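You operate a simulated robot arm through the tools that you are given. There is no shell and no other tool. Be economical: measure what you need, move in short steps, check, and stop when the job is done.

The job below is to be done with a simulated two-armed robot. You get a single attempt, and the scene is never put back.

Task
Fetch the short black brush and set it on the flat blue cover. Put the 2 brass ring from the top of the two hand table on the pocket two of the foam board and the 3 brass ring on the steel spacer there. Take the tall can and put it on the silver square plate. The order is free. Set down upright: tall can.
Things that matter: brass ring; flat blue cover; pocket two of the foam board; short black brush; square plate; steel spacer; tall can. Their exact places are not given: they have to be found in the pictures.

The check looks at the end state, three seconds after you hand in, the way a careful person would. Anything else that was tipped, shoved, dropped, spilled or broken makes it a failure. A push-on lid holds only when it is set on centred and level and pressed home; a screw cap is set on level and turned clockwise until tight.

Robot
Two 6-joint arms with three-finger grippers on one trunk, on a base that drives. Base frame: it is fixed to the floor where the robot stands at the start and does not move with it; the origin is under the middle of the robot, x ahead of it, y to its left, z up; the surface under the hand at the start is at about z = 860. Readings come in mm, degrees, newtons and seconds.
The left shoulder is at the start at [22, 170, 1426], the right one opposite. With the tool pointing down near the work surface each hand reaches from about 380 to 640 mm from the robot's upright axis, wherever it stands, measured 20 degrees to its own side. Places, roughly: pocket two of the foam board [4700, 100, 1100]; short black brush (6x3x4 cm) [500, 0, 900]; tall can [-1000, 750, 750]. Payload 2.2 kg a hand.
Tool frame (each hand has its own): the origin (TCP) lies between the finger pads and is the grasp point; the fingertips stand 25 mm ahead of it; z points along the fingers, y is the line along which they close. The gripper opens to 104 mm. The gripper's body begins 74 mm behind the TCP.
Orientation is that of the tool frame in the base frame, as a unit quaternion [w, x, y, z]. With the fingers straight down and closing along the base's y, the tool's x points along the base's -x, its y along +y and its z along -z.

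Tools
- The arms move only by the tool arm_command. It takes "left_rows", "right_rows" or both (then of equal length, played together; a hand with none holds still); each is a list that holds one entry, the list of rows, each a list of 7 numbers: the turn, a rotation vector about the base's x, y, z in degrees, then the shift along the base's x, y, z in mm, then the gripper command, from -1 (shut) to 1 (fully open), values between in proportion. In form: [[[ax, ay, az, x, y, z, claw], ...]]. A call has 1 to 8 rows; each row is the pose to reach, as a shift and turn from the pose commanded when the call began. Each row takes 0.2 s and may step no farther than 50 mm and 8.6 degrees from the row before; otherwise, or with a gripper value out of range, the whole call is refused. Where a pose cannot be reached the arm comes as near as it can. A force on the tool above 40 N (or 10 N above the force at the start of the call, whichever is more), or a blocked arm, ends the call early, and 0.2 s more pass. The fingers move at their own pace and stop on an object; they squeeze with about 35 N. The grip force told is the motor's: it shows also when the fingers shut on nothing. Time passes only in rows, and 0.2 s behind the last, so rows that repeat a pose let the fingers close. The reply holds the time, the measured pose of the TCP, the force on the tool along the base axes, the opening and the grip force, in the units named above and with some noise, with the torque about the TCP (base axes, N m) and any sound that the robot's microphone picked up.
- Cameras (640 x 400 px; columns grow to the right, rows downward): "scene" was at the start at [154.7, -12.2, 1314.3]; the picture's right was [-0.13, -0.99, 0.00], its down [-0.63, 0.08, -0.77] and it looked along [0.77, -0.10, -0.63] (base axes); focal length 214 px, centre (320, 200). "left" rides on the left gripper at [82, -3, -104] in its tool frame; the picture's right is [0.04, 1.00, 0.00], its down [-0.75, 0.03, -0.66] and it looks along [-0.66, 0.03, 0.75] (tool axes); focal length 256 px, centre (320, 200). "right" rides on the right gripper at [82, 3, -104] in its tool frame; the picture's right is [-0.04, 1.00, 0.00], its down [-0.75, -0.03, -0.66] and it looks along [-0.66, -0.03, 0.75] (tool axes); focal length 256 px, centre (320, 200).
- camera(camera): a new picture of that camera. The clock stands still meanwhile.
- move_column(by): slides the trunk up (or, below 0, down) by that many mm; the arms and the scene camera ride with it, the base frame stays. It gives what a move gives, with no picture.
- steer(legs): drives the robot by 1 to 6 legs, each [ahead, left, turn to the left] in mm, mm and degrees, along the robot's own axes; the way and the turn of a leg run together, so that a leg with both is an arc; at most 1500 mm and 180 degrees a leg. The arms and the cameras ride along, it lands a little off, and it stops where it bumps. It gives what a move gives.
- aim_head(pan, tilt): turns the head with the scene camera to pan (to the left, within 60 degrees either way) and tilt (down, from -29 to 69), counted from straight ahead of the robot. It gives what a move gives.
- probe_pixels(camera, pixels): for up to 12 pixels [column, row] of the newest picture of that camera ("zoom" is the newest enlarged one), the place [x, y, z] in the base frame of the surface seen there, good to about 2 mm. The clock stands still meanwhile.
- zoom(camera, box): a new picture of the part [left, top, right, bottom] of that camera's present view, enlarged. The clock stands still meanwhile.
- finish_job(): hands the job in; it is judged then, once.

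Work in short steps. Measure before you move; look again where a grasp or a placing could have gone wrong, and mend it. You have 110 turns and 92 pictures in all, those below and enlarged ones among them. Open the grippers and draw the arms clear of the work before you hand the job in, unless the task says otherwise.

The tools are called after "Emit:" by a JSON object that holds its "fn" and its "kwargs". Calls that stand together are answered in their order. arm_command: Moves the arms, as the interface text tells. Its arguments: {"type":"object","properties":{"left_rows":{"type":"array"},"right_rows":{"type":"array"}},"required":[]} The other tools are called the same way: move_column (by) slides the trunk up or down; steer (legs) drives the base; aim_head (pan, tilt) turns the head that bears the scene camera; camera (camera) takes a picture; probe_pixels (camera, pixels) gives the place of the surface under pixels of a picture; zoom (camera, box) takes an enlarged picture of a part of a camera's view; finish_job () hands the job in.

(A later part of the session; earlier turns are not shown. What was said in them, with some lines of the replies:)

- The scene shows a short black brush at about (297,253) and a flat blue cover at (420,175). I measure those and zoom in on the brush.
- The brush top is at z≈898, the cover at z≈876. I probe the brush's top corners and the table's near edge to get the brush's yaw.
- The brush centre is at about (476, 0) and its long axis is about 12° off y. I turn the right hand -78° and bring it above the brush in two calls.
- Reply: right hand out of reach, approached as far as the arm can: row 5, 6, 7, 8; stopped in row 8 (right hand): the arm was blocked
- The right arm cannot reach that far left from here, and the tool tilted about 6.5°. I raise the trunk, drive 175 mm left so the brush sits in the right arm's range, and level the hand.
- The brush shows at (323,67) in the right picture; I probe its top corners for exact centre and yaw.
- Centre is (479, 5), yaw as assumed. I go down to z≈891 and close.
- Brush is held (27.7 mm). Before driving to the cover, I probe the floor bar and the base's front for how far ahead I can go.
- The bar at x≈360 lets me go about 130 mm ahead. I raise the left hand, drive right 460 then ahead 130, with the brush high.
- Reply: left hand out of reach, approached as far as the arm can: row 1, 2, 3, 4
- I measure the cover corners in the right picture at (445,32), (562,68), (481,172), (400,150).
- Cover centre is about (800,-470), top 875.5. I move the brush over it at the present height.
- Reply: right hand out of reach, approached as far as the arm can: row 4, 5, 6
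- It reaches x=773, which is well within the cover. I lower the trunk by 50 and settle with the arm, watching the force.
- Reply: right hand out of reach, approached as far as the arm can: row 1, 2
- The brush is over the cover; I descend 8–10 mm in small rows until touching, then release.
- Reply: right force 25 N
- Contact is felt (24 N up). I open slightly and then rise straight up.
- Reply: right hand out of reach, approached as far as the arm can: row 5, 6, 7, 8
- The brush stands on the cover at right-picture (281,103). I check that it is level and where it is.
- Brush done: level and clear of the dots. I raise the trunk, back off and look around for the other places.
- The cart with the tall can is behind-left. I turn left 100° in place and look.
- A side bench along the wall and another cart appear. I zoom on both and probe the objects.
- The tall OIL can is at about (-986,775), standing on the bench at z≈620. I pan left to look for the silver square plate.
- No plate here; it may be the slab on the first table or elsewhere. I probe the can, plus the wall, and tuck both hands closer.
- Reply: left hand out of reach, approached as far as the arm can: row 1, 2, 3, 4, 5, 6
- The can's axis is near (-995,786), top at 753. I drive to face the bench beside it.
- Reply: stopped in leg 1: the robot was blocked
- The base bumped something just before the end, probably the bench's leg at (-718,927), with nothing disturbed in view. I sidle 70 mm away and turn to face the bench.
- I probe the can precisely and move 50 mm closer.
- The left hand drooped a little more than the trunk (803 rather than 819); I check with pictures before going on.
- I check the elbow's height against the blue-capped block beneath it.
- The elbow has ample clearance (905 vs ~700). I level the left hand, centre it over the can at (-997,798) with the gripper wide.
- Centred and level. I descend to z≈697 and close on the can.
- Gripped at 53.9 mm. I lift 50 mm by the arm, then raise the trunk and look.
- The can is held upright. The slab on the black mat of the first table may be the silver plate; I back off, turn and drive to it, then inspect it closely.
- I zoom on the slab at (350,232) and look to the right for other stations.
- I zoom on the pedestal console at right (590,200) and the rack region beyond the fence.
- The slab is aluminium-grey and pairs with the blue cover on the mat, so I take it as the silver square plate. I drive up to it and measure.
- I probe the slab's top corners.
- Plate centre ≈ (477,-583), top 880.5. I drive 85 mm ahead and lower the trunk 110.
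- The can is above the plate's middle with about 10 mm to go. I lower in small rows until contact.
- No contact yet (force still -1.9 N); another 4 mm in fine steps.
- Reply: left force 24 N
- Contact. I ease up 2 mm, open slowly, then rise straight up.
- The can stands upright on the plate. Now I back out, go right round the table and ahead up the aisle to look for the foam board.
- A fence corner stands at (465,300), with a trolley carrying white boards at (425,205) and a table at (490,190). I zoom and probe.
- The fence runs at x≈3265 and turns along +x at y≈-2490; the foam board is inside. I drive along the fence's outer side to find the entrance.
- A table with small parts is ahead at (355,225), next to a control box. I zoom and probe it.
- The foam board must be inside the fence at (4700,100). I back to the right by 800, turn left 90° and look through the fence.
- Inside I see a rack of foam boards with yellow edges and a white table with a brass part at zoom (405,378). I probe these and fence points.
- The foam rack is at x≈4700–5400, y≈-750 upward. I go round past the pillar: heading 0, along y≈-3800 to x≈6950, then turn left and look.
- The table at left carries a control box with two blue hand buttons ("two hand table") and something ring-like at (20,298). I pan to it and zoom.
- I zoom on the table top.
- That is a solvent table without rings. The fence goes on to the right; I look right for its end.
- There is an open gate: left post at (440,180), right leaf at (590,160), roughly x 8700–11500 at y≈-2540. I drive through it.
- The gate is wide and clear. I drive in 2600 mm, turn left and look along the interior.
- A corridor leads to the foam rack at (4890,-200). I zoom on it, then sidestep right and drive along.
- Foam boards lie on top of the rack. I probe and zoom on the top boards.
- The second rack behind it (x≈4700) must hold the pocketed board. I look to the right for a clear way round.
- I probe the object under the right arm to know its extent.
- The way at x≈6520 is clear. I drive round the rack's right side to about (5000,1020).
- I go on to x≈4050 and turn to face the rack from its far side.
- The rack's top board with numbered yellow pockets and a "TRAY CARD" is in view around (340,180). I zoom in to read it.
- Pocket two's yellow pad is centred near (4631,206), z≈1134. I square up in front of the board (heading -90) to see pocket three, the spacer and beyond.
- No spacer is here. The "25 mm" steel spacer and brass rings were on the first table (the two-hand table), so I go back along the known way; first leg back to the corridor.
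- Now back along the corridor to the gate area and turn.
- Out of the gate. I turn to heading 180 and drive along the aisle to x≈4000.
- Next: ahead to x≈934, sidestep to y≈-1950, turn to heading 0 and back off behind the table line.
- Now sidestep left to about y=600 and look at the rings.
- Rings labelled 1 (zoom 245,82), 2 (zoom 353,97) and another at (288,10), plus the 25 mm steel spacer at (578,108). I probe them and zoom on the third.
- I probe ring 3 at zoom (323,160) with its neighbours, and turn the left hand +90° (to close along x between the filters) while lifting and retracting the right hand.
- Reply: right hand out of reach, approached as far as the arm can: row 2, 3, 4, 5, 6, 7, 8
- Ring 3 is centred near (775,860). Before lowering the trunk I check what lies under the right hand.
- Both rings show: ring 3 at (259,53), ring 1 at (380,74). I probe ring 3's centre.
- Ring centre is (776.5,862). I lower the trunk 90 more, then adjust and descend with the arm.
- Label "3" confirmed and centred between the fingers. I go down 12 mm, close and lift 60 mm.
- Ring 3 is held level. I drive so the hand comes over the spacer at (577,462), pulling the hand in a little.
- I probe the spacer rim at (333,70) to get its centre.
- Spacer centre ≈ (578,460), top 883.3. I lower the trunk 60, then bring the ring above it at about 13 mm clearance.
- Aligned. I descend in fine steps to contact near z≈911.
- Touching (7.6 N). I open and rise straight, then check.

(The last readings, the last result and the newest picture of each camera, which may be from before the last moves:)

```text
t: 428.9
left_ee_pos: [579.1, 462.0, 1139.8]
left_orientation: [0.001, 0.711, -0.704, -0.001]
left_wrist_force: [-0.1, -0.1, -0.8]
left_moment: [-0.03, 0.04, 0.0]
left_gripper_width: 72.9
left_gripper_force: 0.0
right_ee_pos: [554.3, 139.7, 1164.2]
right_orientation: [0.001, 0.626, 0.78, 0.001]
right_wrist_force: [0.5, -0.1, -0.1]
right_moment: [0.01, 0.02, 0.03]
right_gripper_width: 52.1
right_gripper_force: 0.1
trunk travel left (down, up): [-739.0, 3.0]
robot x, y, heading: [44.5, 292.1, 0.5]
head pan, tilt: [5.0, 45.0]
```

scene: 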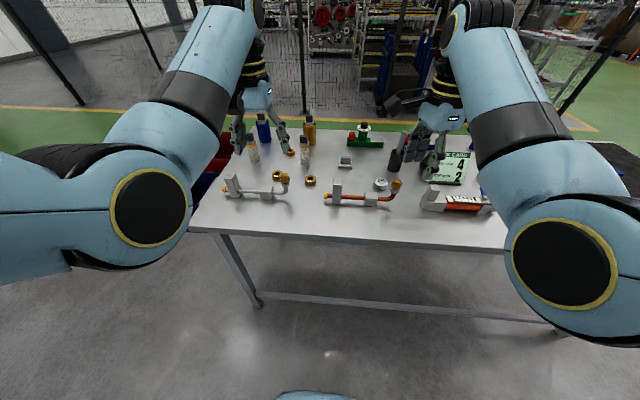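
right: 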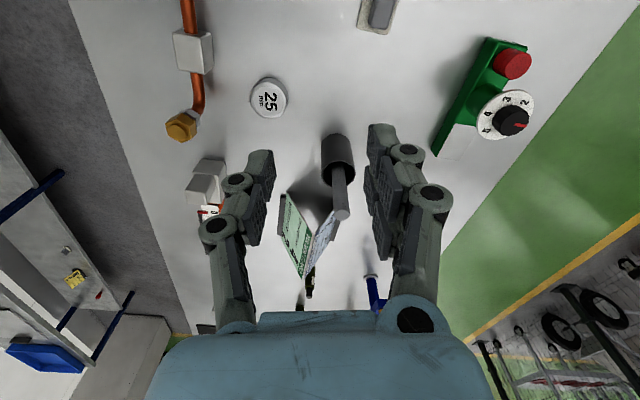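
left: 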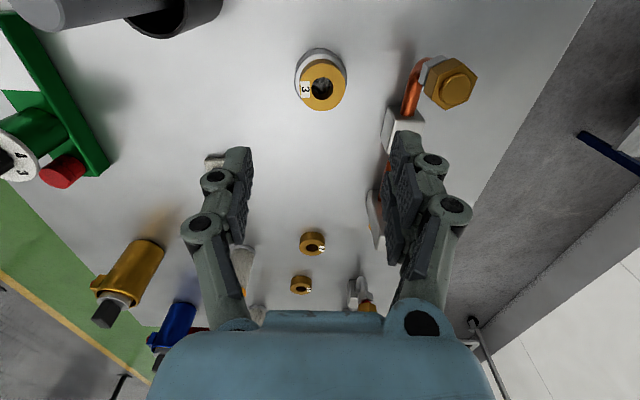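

Ring 3 rests on the spacer. I drive 279 mm left so the left hand is over ring 2, and look.

Emit:
{"fn": "steer", "kwargs": {"legs": [[0, 279, 0]]}}

Emit:
{"fn": "move_column", "kwargs": {"by": -70}}

Emit:
{"fn": "camera", "kwargs": {"camera": "left"}}

```text
t: 430.9
left_ee_pos: [575.6, 742.0, 1140.2]
left_orientation: [0.001, 0.711, -0.703, 0.0]
left_wrist_force: [-0.5, 0.6, 0.7]
left_moment: [0.02, 0.02, -0.02]
left_gripper_width: 72.5
left_gripper_force: 0.0
right_ee_pos: [551.9, 418.9, 1164.6]
right_orientation: [0.003, 0.625, 0.781, 0.0]
right_wrist_force: [0.5, 0.4, -0.8]
right_moment: [-0.01, 0.02, 0.01]
right_gripper_width: 52.0
right_gripper_force: 0.2
trunk travel left (down, up): [-739.0, 3.0]
robot x, y, heading: [39.5, 568.5, 0.4]
head pan, tilt: [5.0, 45.0]
```

```text
t: 432.0
left_ee_pos: [577.7, 741.8, 1069.4]
left_orientation: [0.0, 0.711, -0.703, 0.0]
left_wrist_force: [-0.1, 0.2, -0.4]
left_moment: [0.0, 0.0, 0.0]
left_gripper_width: 72.9
left_gripper_force: 0.0
right_ee_pos: [550.7, 419.5, 1093.8]
right_orientation: [0.003, 0.625, 0.781, 0.001]
right_wrist_force: [1.1, -0.4, -1.0]
right_moment: [0.02, 0.02, -0.02]
right_gripper_width: 52.1
right_gripper_force: 0.0
trunk travel left (down, up): [-669.0, 73.0]
robot x, y, heading: [37.0, 565.1, 0.7]
head pan, tilt: [5.0, 45.0]
```

```text
17 pictures are left
```

left: 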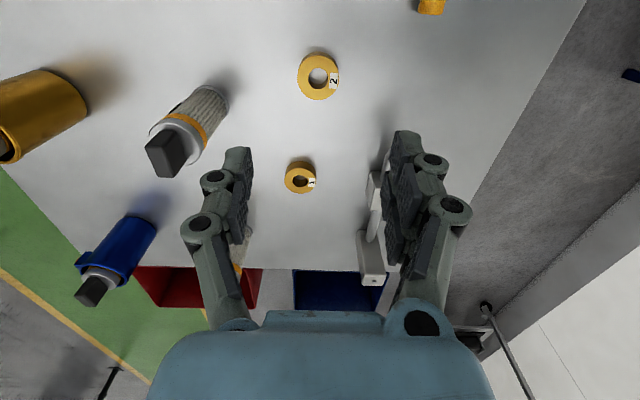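

I probe ring 2 (label "2") at (318,77).

Emit:
{"fn": "probe_pixels", "kwargs": {"camera": "left", "pixels": [[302, 76], [336, 76], [319, 61], [319, 96], [307, 64], [330, 92]]}}

```text
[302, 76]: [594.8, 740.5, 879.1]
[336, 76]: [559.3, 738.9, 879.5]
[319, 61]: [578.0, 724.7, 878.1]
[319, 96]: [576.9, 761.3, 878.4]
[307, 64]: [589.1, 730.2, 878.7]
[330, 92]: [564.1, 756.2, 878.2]
```

Centre (577,742.5). I descend to z≈888 and close, then lift.

Emit:
{"fn": "arm_command", "kwargs": {"left_rows": [[[0, 0, 0, -1, 1, -45, 0.5], [0, 0, 0, -1, 1, -90, 0.5], [0, 0, 0, -1, 1, -135, 0.5], [0, 0, 0, -1, 1, -165, 0.5], [0, 0, 0, -1, 1, -176, 0.5], [0, 0, 0, -1, 1, -181, 0.3], [0, 0, 0, -1, 1, -181, 0.0]]]}}

Emit:
{"fn": "arm_command", "kwargs": {"left_rows": [[[0, 0, 0, 0, 0, 0, -0.4], [0, 0, 0, 0, 0, 0, -0.4], [0, 0, 0, 0, 0, 0, -0.4], [0, 0, 0, 0, 0, 20, -0.4], [0, 0, 0, 0, 0, 65, -0.4], [0, 0, 0, 0, 0, 110, -0.4], [0, 0, 0, 0, 0, 155, -0.4], [0, 0, 0, 0, 0, 180, -0.4]]]}}

Emit:
{"fn": "move_column", "kwargs": {"by": 70}}

Emit:
{"fn": "camera", "kwargs": {"camera": "left"}}

```text
t: 433.6
left_ee_pos: [574.2, 741.2, 889.3]
left_orientation: [0.0, 0.712, -0.703, 0.001]
left_wrist_force: [-0.1, 0.8, -0.3]
left_moment: [0.0, -0.01, 0.03]
left_gripper_width: 51.7
left_gripper_force: 0.1
right_ee_pos: [551.5, 419.6, 1094.4]
right_orientation: [0.003, 0.625, 0.78, 0.001]
right_wrist_force: [0.0, 1.2, 0.1]
right_moment: [0.01, 0.02, 0.03]
right_gripper_width: 52.2
right_gripper_force: 0.0
trunk travel left (down, up): [-669.0, 73.0]
robot x, y, heading: [40.4, 566.1, 0.5]
head pan, tilt: [5.0, 45.0]
```

```text
t: 435.4
left_ee_pos: [576.3, 743.9, 1070.5]
left_orientation: [0.002, 0.711, -0.703, 0.0]
left_wrist_force: [-0.5, -0.2, -1.6]
left_moment: [-0.01, 0.0, 0.02]
left_gripper_width: 44.7
left_gripper_force: 35.1
right_ee_pos: [550.9, 419.7, 1094.8]
right_orientation: [0.003, 0.625, 0.78, 0.001]
right_wrist_force: [1.1, 0.0, 0.8]
right_moment: [0.02, 0.05, -0.02]
right_gripper_width: 52.0
right_gripper_force: 0.1
trunk travel left (down, up): [-669.0, 73.0]
robot x, y, heading: [37.9, 563.5, 0.4]
head pan, tilt: [5.0, 45.0]
```

```text
t: 436.4
left_ee_pos: [575.1, 741.6, 1139.3]
left_orientation: [0.002, 0.711, -0.704, 0.001]
left_wrist_force: [0.1, 0.6, -2.1]
left_moment: [0.0, 0.0, 0.03]
left_gripper_width: 44.7
left_gripper_force: 34.8
right_ee_pos: [552.6, 420.2, 1164.0]
right_orientation: [0.003, 0.626, 0.78, 0.0]
right_wrist_force: [0.0, -0.3, 0.5]
right_moment: [-0.01, 0.01, 0.0]
right_gripper_width: 51.8
right_gripper_force: 0.1
trunk travel left (down, up): [-739.0, 3.0]
robot x, y, heading: [36.2, 566.6, 0.6]
head pan, tilt: [5.0, 45.0]
```

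```text
16 pictures are left
```

left: 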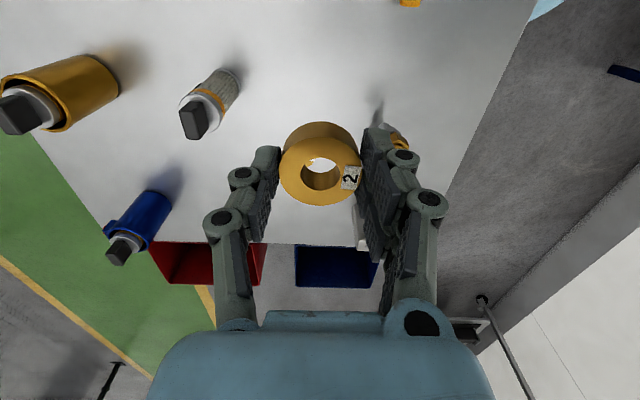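

Ring 2 is held. I set off back to the foam board by the known route, first stretch.

Emit:
{"fn": "steer", "kwargs": {"legs": [[-300, 0, -0.6], [0, -1500, 0], [0, -1007, 0], [1200, 0, 0], [0, -1085, 0], [1500, 0, 0]]}}

```text
t: 468.2
left_ee_pos: [2996.4, -2800.0, 1139.6]
left_orientation: [0.001, 0.718, -0.696, 0.0]
left_wrist_force: [0.0, 0.5, -2.4]
left_moment: [-0.01, -0.02, 0.01]
left_gripper_width: 44.6
left_gripper_force: 34.7
right_ee_pos: [2981.1, -3124.7, 1164.8]
right_orientation: [0.002, 0.616, 0.787, 0.001]
right_wrist_force: [-0.1, -1.0, 0.4]
right_moment: [0.02, -0.01, 0.01]
right_gripper_width: 52.0
right_gripper_force: 0.2
trunk travel left (down, up): [-739.0, 3.0]
robot x, y, heading: [2463.1, -2986.4, 1.7]
head pan, tilt: [5.0, 45.0]
```

Second stretch, correcting the heading.

Emit:
{"fn": "steer", "kwargs": {"legs": [[0, 0, -1.7], [1500, 0, 0], [0, -830, 0], [1500, 0, 0], [1500, 0, 0], [1500, 0, 0]]}}

```text
t: 501.2
left_ee_pos: [9016.6, -3805.9, 1138.8]
left_orientation: [-0.001, -0.688, 0.726, -0.001]
left_wrist_force: [0.1, 0.2, 0.2]
left_moment: [0.03, 0.02, 0.04]
left_gripper_width: 44.3
left_gripper_force: 35.3
right_ee_pos: [8972.1, -4125.7, 1163.7]
right_orientation: [0.003, 0.649, 0.761, 0.001]
right_wrist_force: [0.3, -0.6, 0.7]
right_moment: [0.0, -0.01, 0.01]
right_gripper_width: 51.5
right_gripper_force: 0.0
trunk travel left (down, up): [-739.0, 3.0]
robot x, y, heading: [8471.6, -3947.6, -3.0]
head pan, tilt: [5.0, 45.0]
```

Third stretch: correct, through the gate and turn to face the corridor.

Emit:
{"fn": "steer", "kwargs": {"legs": [[0, 0, 3], [1230, 0, 0], [0, 0, 90], [1500, 0, 0], [1418, 0, 0], [0, 0, 90]]}}

```text
t: 529.2
left_ee_pos: [9156.7, -1204.6, 1138.9]
left_orientation: [-0.001, 0.708, 0.707, 0.001]
left_wrist_force: [0.1, -0.3, -1.6]
left_moment: [0.02, -0.02, -0.02]
left_gripper_width: 44.6
left_gripper_force: 35.2
right_ee_pos: [9183.4, -882.2, 1164.8]
right_orientation: [0.001, 0.777, -0.63, -0.002]
right_wrist_force: [0.4, -0.1, -0.2]
right_moment: [0.02, -0.02, -0.01]
right_gripper_width: 52.2
right_gripper_force: 0.2
trunk travel left (down, up): [-739.0, 3.0]
robot x, y, heading: [9694.8, -1036.3, 179.5]
head pan, tilt: [5.0, 45.0]
```

Along the corridor to x≈6520.

Emit:
{"fn": "steer", "kwargs": {"legs": [[0, -330, 0.4], [1500, 0, 0], [1500, 0, 0], [172, 0, 0]]}}

```text
t: 546.4
left_ee_pos: [6003.6, -878.1, 1138.7]
left_orientation: [0.0, 0.709, 0.705, 0.001]
left_wrist_force: [-0.3, -0.5, -1.7]
left_moment: [0.02, 0.01, 0.01]
left_gripper_width: 44.3
left_gripper_force: 34.9
right_ee_pos: [6030.8, -555.9, 1164.2]
right_orientation: [0.0, 0.776, -0.631, -0.002]
right_wrist_force: [-0.9, -0.4, -0.5]
right_moment: [0.02, -0.03, 0.01]
right_gripper_width: 52.0
right_gripper_force: 0.2
trunk travel left (down, up): [-739.0, 3.0]
robot x, y, heading: [6539.3, -708.5, 179.8]
head pan, tilt: [5.0, 45.0]
```

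Round the rack and square up in front of the foam board.

Emit:
{"fn": "steer", "kwargs": {"legs": [[0, -1500, 0], [0, -230, 0], [1500, 0, 0], [982, 0, 0], [0, 0, 90], [0, 400, 0]]}}

Emit:
{"fn": "aim_head", "kwargs": {"pan": 10, "tilt": 30}}

Emit:
{"fn": "camera", "kwargs": {"camera": "scene"}}

```text
t: 572.8
left_ee_pos: [4672.1, 512.2, 1139.2]
left_orientation: [-0.001, 0.001, 1.0, 0.001]
left_wrist_force: [0.8, 0.5, -1.0]
left_moment: [0.02, -0.02, 0.02]
left_gripper_width: 44.6
left_gripper_force: 35.1
right_ee_pos: [4349.5, 539.1, 1163.8]
right_orientation: [0.003, 0.995, 0.104, -0.002]
right_wrist_force: [0.4, -0.1, -0.2]
right_moment: [0.01, 0.03, 0.01]
right_gripper_width: 52.1
right_gripper_force: 0.0
trunk travel left (down, up): [-739.0, 3.0]
robot x, y, heading: [4501.8, 1049.2, -90.2]
head pan, tilt: [5.0, 45.0]
```

```text
t: 573.5
left_ee_pos: [4671.3, 513.7, 1139.1]
left_orientation: [-0.001, 0.001, 1.0, 0.001]
left_wrist_force: [0.3, 0.0, -2.7]
left_moment: [0.03, 0.0, -0.02]
left_gripper_width: 44.7
left_gripper_force: 35.2
right_ee_pos: [4348.7, 541.1, 1164.8]
right_orientation: [0.002, 0.995, 0.103, -0.001]
right_wrist_force: [-0.2, -0.4, -0.3]
right_moment: [-0.01, -0.01, -0.01]
right_gripper_width: 51.7
right_gripper_force: 0.1
trunk travel left (down, up): [-739.0, 3.0]
robot x, y, heading: [4501.7, 1050.8, -89.9]
head pan, tilt: [10.0, 30.0]
```

```text
15 pictures are left
```

scene: 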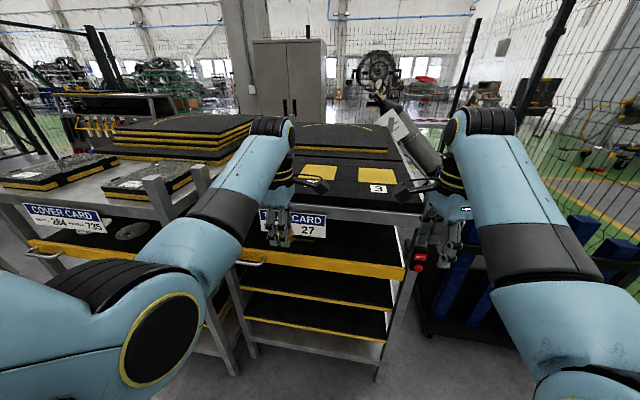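

I zoom on pocket two and probe its corners.

Emit:
{"fn": "zoom", "kwargs": {"camera": "scene", "box": [280, 145, 400, 215]}}

Emit:
{"fn": "probe_pixels", "kwargs": {"camera": "scene", "pixels": [[308, 166], [336, 167], [333, 179], [300, 177], [320, 172], [345, 190], [377, 189], [362, 168], [391, 169], [360, 180], [390, 181], [345, 172]]}}

```text
5.33 times, centred on (340, 180) of scene
```

zoom: 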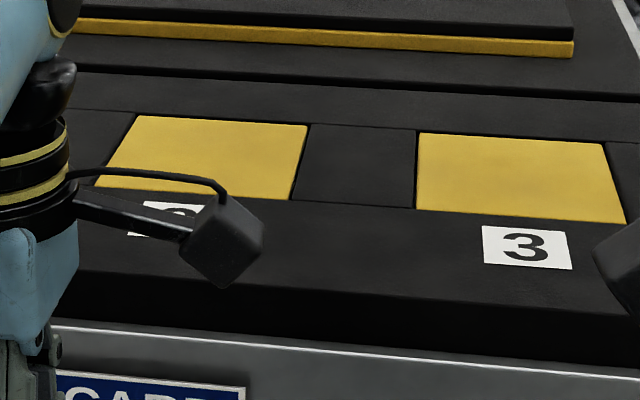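

```text
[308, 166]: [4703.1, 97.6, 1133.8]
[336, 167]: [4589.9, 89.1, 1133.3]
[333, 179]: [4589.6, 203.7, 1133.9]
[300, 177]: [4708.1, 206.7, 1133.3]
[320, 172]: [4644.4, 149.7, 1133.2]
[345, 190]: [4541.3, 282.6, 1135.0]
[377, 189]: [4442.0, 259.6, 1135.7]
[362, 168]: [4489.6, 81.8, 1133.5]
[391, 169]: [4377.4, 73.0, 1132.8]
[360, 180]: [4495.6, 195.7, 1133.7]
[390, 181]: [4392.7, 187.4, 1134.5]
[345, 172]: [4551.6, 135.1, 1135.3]
```

Pocket two's centre is (4648,150), z≈1133. I raise both hands (a bit further out) so they clear the board before driving in.

Emit:
{"fn": "arm_command", "kwargs": {"left_rows": [[[0, 0, 0, 0, -20, 20, -0.4], [0, 0, 0, 0, -40, 40, -0.4], [0, 0, 0, 0, -60, 60, -0.4], [0, 0, 0, 0, -60, 75, -0.4], [0, 0, 0, 0, -60, 75, -0.4]]], "right_rows": [[[0, 0, 0, 0, -20, 10, 0], [0, 0, 0, -10, -40, 20, 0], [0, 0, 0, -20, -60, 40, 0], [0, 0, 0, -30, -80, 60, 0], [0, 0, 0, -30, -80, 75, 0]]]}}

```text
t: 574.7
left_ee_pos: [4671.3, 452.1, 1213.9]
left_orientation: [-0.001, 0.0, 1.0, 0.001]
left_wrist_force: [-0.2, 0.1, -2.4]
left_moment: [-0.03, 0.01, 0.0]
left_gripper_width: 44.5
left_gripper_force: 34.6
right_ee_pos: [4319.2, 458.2, 1237.5]
right_orientation: [0.002, 0.995, 0.104, -0.001]
right_wrist_force: [-0.4, -0.2, 0.5]
right_moment: [0.0, 0.02, -0.01]
right_gripper_width: 52.3
right_gripper_force: 0.0
right hand out of reach, approached as far as the arm can: row 5
trunk travel left (down, up): [-739.0, 3.0]
robot x, y, heading: [4502.6, 1052.4, -90.0]
head pan, tilt: [10.0, 30.0]
```

Both hands are up (1214 and 1237). I check where the leaning cylinder is before driving the right hand that way.

Emit:
{"fn": "probe_pixels", "kwargs": {"camera": "scene", "pixels": [[420, 140], [430, 165], [400, 115], [395, 130], [380, 97], [440, 170], [412, 160], [375, 165], [405, 185]]}}

```text
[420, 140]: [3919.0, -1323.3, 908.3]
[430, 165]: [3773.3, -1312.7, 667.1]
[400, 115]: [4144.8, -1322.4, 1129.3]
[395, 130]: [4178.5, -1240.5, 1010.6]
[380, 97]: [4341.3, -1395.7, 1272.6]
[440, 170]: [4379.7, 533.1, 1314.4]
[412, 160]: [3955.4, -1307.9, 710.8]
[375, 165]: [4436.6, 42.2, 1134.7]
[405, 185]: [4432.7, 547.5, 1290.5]
```

The cylinder is far off (y≈-1300), so it is clear. I drive ahead 302 and right 23.

Emit:
{"fn": "steer", "kwargs": {"legs": [[302, -23, 0]]}}

Emit:
{"fn": "camera", "kwargs": {"camera": "left"}}

```text
t: 576.8
left_ee_pos: [4648.3, 149.8, 1213.3]
left_orientation: [-0.001, 0.001, 1.0, 0.001]
left_wrist_force: [-0.5, -0.5, -1.3]
left_moment: [0.01, 0.02, -0.01]
left_gripper_width: 44.6
left_gripper_force: 34.9
right_ee_pos: [4294.2, 156.6, 1236.9]
right_orientation: [0.003, 0.995, 0.102, -0.001]
right_wrist_force: [0.5, 0.0, 0.8]
right_moment: [0.01, -0.02, 0.0]
right_gripper_width: 52.0
right_gripper_force: 0.0
trunk travel left (down, up): [-739.0, 3.0]
robot x, y, heading: [4478.8, 749.2, -89.9]
head pan, tilt: [10.0, 30.0]
```

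```text
13 pictures are left
```

left: 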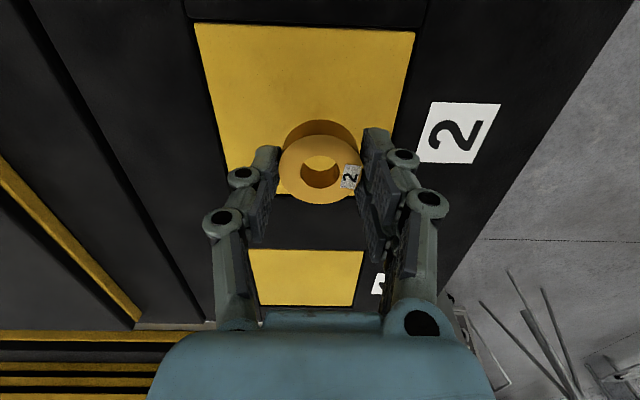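

I verify the pad corners from here.

Emit:
{"fn": "probe_pixels", "kwargs": {"camera": "left", "pixels": [[197, 28], [411, 35], [228, 165], [386, 140], [265, 192], [300, 60], [430, 100]]}}

```text
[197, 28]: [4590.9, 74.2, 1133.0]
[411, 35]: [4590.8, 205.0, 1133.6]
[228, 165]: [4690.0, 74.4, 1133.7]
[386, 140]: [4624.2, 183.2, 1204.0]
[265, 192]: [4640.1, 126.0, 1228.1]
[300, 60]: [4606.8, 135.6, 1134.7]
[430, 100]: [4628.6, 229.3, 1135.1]
```

Pad spans x 4589–4709, y 73–207; centre (4649,140). I lower to 6 mm above, then fine steps to contact.

Emit:
{"fn": "arm_command", "kwargs": {"left_rows": [[[0, 0, 0, 0, -5, -20, -0.4], [0, 0, 0, 0, -9, -40, -0.4], [0, 0, 0, 0, -9, -46, -0.4], [0, 0, 0, 0, -9, -49, -0.4], [0, 0, 0, 0, -9, -51, -0.4], [0, 0, 0, 0, -9, -52, -0.4], [0, 0, 0, 0, -9, -53, -0.4]]]}}

```text
t: 578.4
left_ee_pos: [4646.8, 141.7, 1161.5]
left_orientation: [-0.001, 0.002, 1.0, 0.0]
left_wrist_force: [0.4, -0.3, 3.0]
left_moment: [-0.15, -0.07, -0.03]
left_gripper_width: 44.5
left_gripper_force: 35.3
right_ee_pos: [4293.8, 156.4, 1237.6]
right_orientation: [0.003, 0.995, 0.103, -0.002]
right_wrist_force: [0.3, 1.0, -0.4]
right_moment: [0.0, 0.0, 0.01]
right_gripper_width: 51.9
right_gripper_force: 0.2
trunk travel left (down, up): [-739.0, 3.0]
robot x, y, heading: [4479.7, 747.5, -90.3]
head pan, tilt: [10.0, 30.0]
```

Contact is just starting (+3 N at the expected height). I open and rise.

Emit:
{"fn": "arm_command", "kwargs": {"left_rows": [[[0, 0, 0, 0, 0, 0, -0.15], [0, 0, 0, 0, 0, 0, 0.1], [0, 0, 0, 0, 0, 0, 0.3], [0, 0, 0, 0, 0, 0, 0.4], [0, 0, 0, 0, 0, 20, 0.4], [0, 0, 0, 0, 0, 40, 0.4], [0, 0, 0, 0, 0, 55, 0.4]]]}}

Emit:
{"fn": "camera", "kwargs": {"camera": "left"}}

```text
t: 580.0
left_ee_pos: [4646.5, 142.9, 1215.2]
left_orientation: [-0.001, 0.002, 1.0, 0.002]
left_wrist_force: [-0.6, -0.5, -0.8]
left_moment: [-0.02, 0.01, 0.01]
left_gripper_width: 73.0
left_gripper_force: 0.0
right_ee_pos: [4295.1, 156.8, 1237.9]
right_orientation: [0.004, 0.995, 0.103, -0.001]
right_wrist_force: [-0.2, 0.3, -0.4]
right_moment: [0.0, 0.03, -0.03]
right_gripper_width: 51.6
right_gripper_force: 0.1
trunk travel left (down, up): [-739.0, 3.0]
robot x, y, heading: [4480.6, 748.8, -90.3]
head pan, tilt: [10.0, 30.0]
```

```text
12 pictures are left
```

left: 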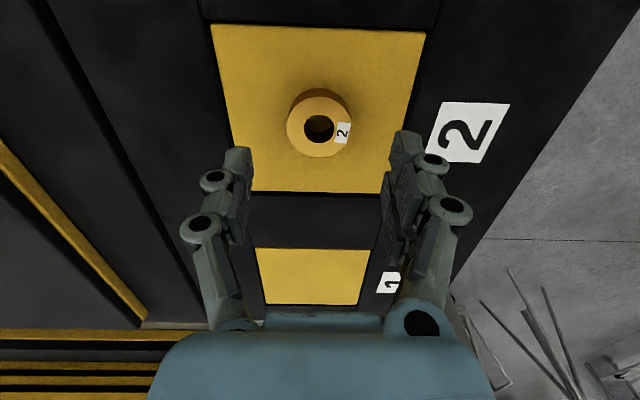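

Ring 2 lies centred in pocket two. I back off with both grippers open.

Emit:
{"fn": "steer", "kwargs": {"legs": [[-320, 0, 0]]}}

Emit:
{"fn": "arm_command", "kwargs": {"left_rows": [[[0, 0, 0, 0, 0, 0, 1], [0, 0, 0, 0, 0, 0, 1], [0, 0, 0, 0, 0, 0, 1]]], "right_rows": [[[0, 0, 0, 0, 0, 0, 1], [0, 0, 0, 0, 0, 0, 1], [0, 0, 0, 0, 0, 0, 1]]]}}

Emit:
{"fn": "zoom", "kwargs": {"camera": "scene", "box": [220, 120, 420, 245]}}

```text
t: 582.1
left_ee_pos: [4647.8, 458.1, 1217.4]
left_orientation: [0.0, 0.002, 1.0, 0.001]
left_wrist_force: [-0.8, -0.4, 0.6]
left_moment: [-0.03, 0.01, 0.05]
left_gripper_width: 72.8
left_gripper_force: 0.0
right_ee_pos: [4295.6, 474.3, 1237.0]
right_orientation: [0.004, 0.995, 0.102, -0.001]
right_wrist_force: [0.5, 0.6, -0.6]
right_moment: [-0.01, -0.01, 0.0]
right_gripper_width: 52.2
right_gripper_force: 0.0
trunk travel left (down, up): [-739.0, 3.0]
robot x, y, heading: [4476.5, 1065.7, -90.2]
head pan, tilt: [10.0, 30.0]
```

```text
t: 582.9
left_ee_pos: [4646.6, 459.5, 1215.5]
left_orientation: [0.0, 0.002, 1.0, 0.001]
left_wrist_force: [-0.1, 0.2, 0.6]
left_moment: [0.0, 0.01, -0.02]
left_gripper_width: 103.9
left_gripper_force: 0.0
right_ee_pos: [4294.1, 472.9, 1237.5]
right_orientation: [0.003, 0.995, 0.104, -0.001]
right_wrist_force: [-0.5, 0.2, 0.2]
right_moment: [0.03, -0.01, 0.0]
right_gripper_width: 104.0
right_gripper_force: 0.0
trunk travel left (down, up): [-739.0, 3.0]
robot x, y, heading: [4480.6, 1068.6, -90.3]
head pan, tilt: [10.0, 30.0]
```

```text
3.20 times, centred on (320, 182) of scene
```

zoom: 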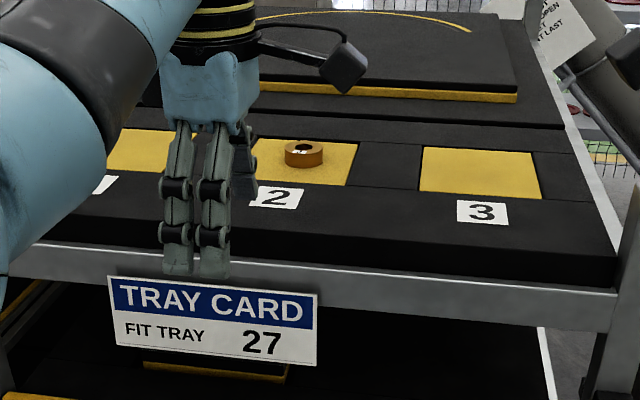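

The ring is in pocket two, all the other items are placed, and both grippers are open and clear. I hand in.

Emit:
{"fn": "finish_job", "kwargs": {}}

```text
The job is handed in.
```

I placed all four items and handed the job in; I have not seen the verdict.

- **Short black brush:** it sits flat on the blue cover.
- **Tall can (marked OIL):** it stands upright on the slab on the black mat of the first table. I took that slab to be the silver square plate because no other fitting plate came into view.
- **Brass ring 3:** it rests on the 25 mm steel spacer on the first table. I took that to be the two hand table, since the numbered rings and the spacer were there.
- **Brass ring 2:** it lies in the middle of pocket two of the foam board.

The base was blocked once, just before I reached the bench with the can. It was probably a bench leg; the items I could see there were still in place.
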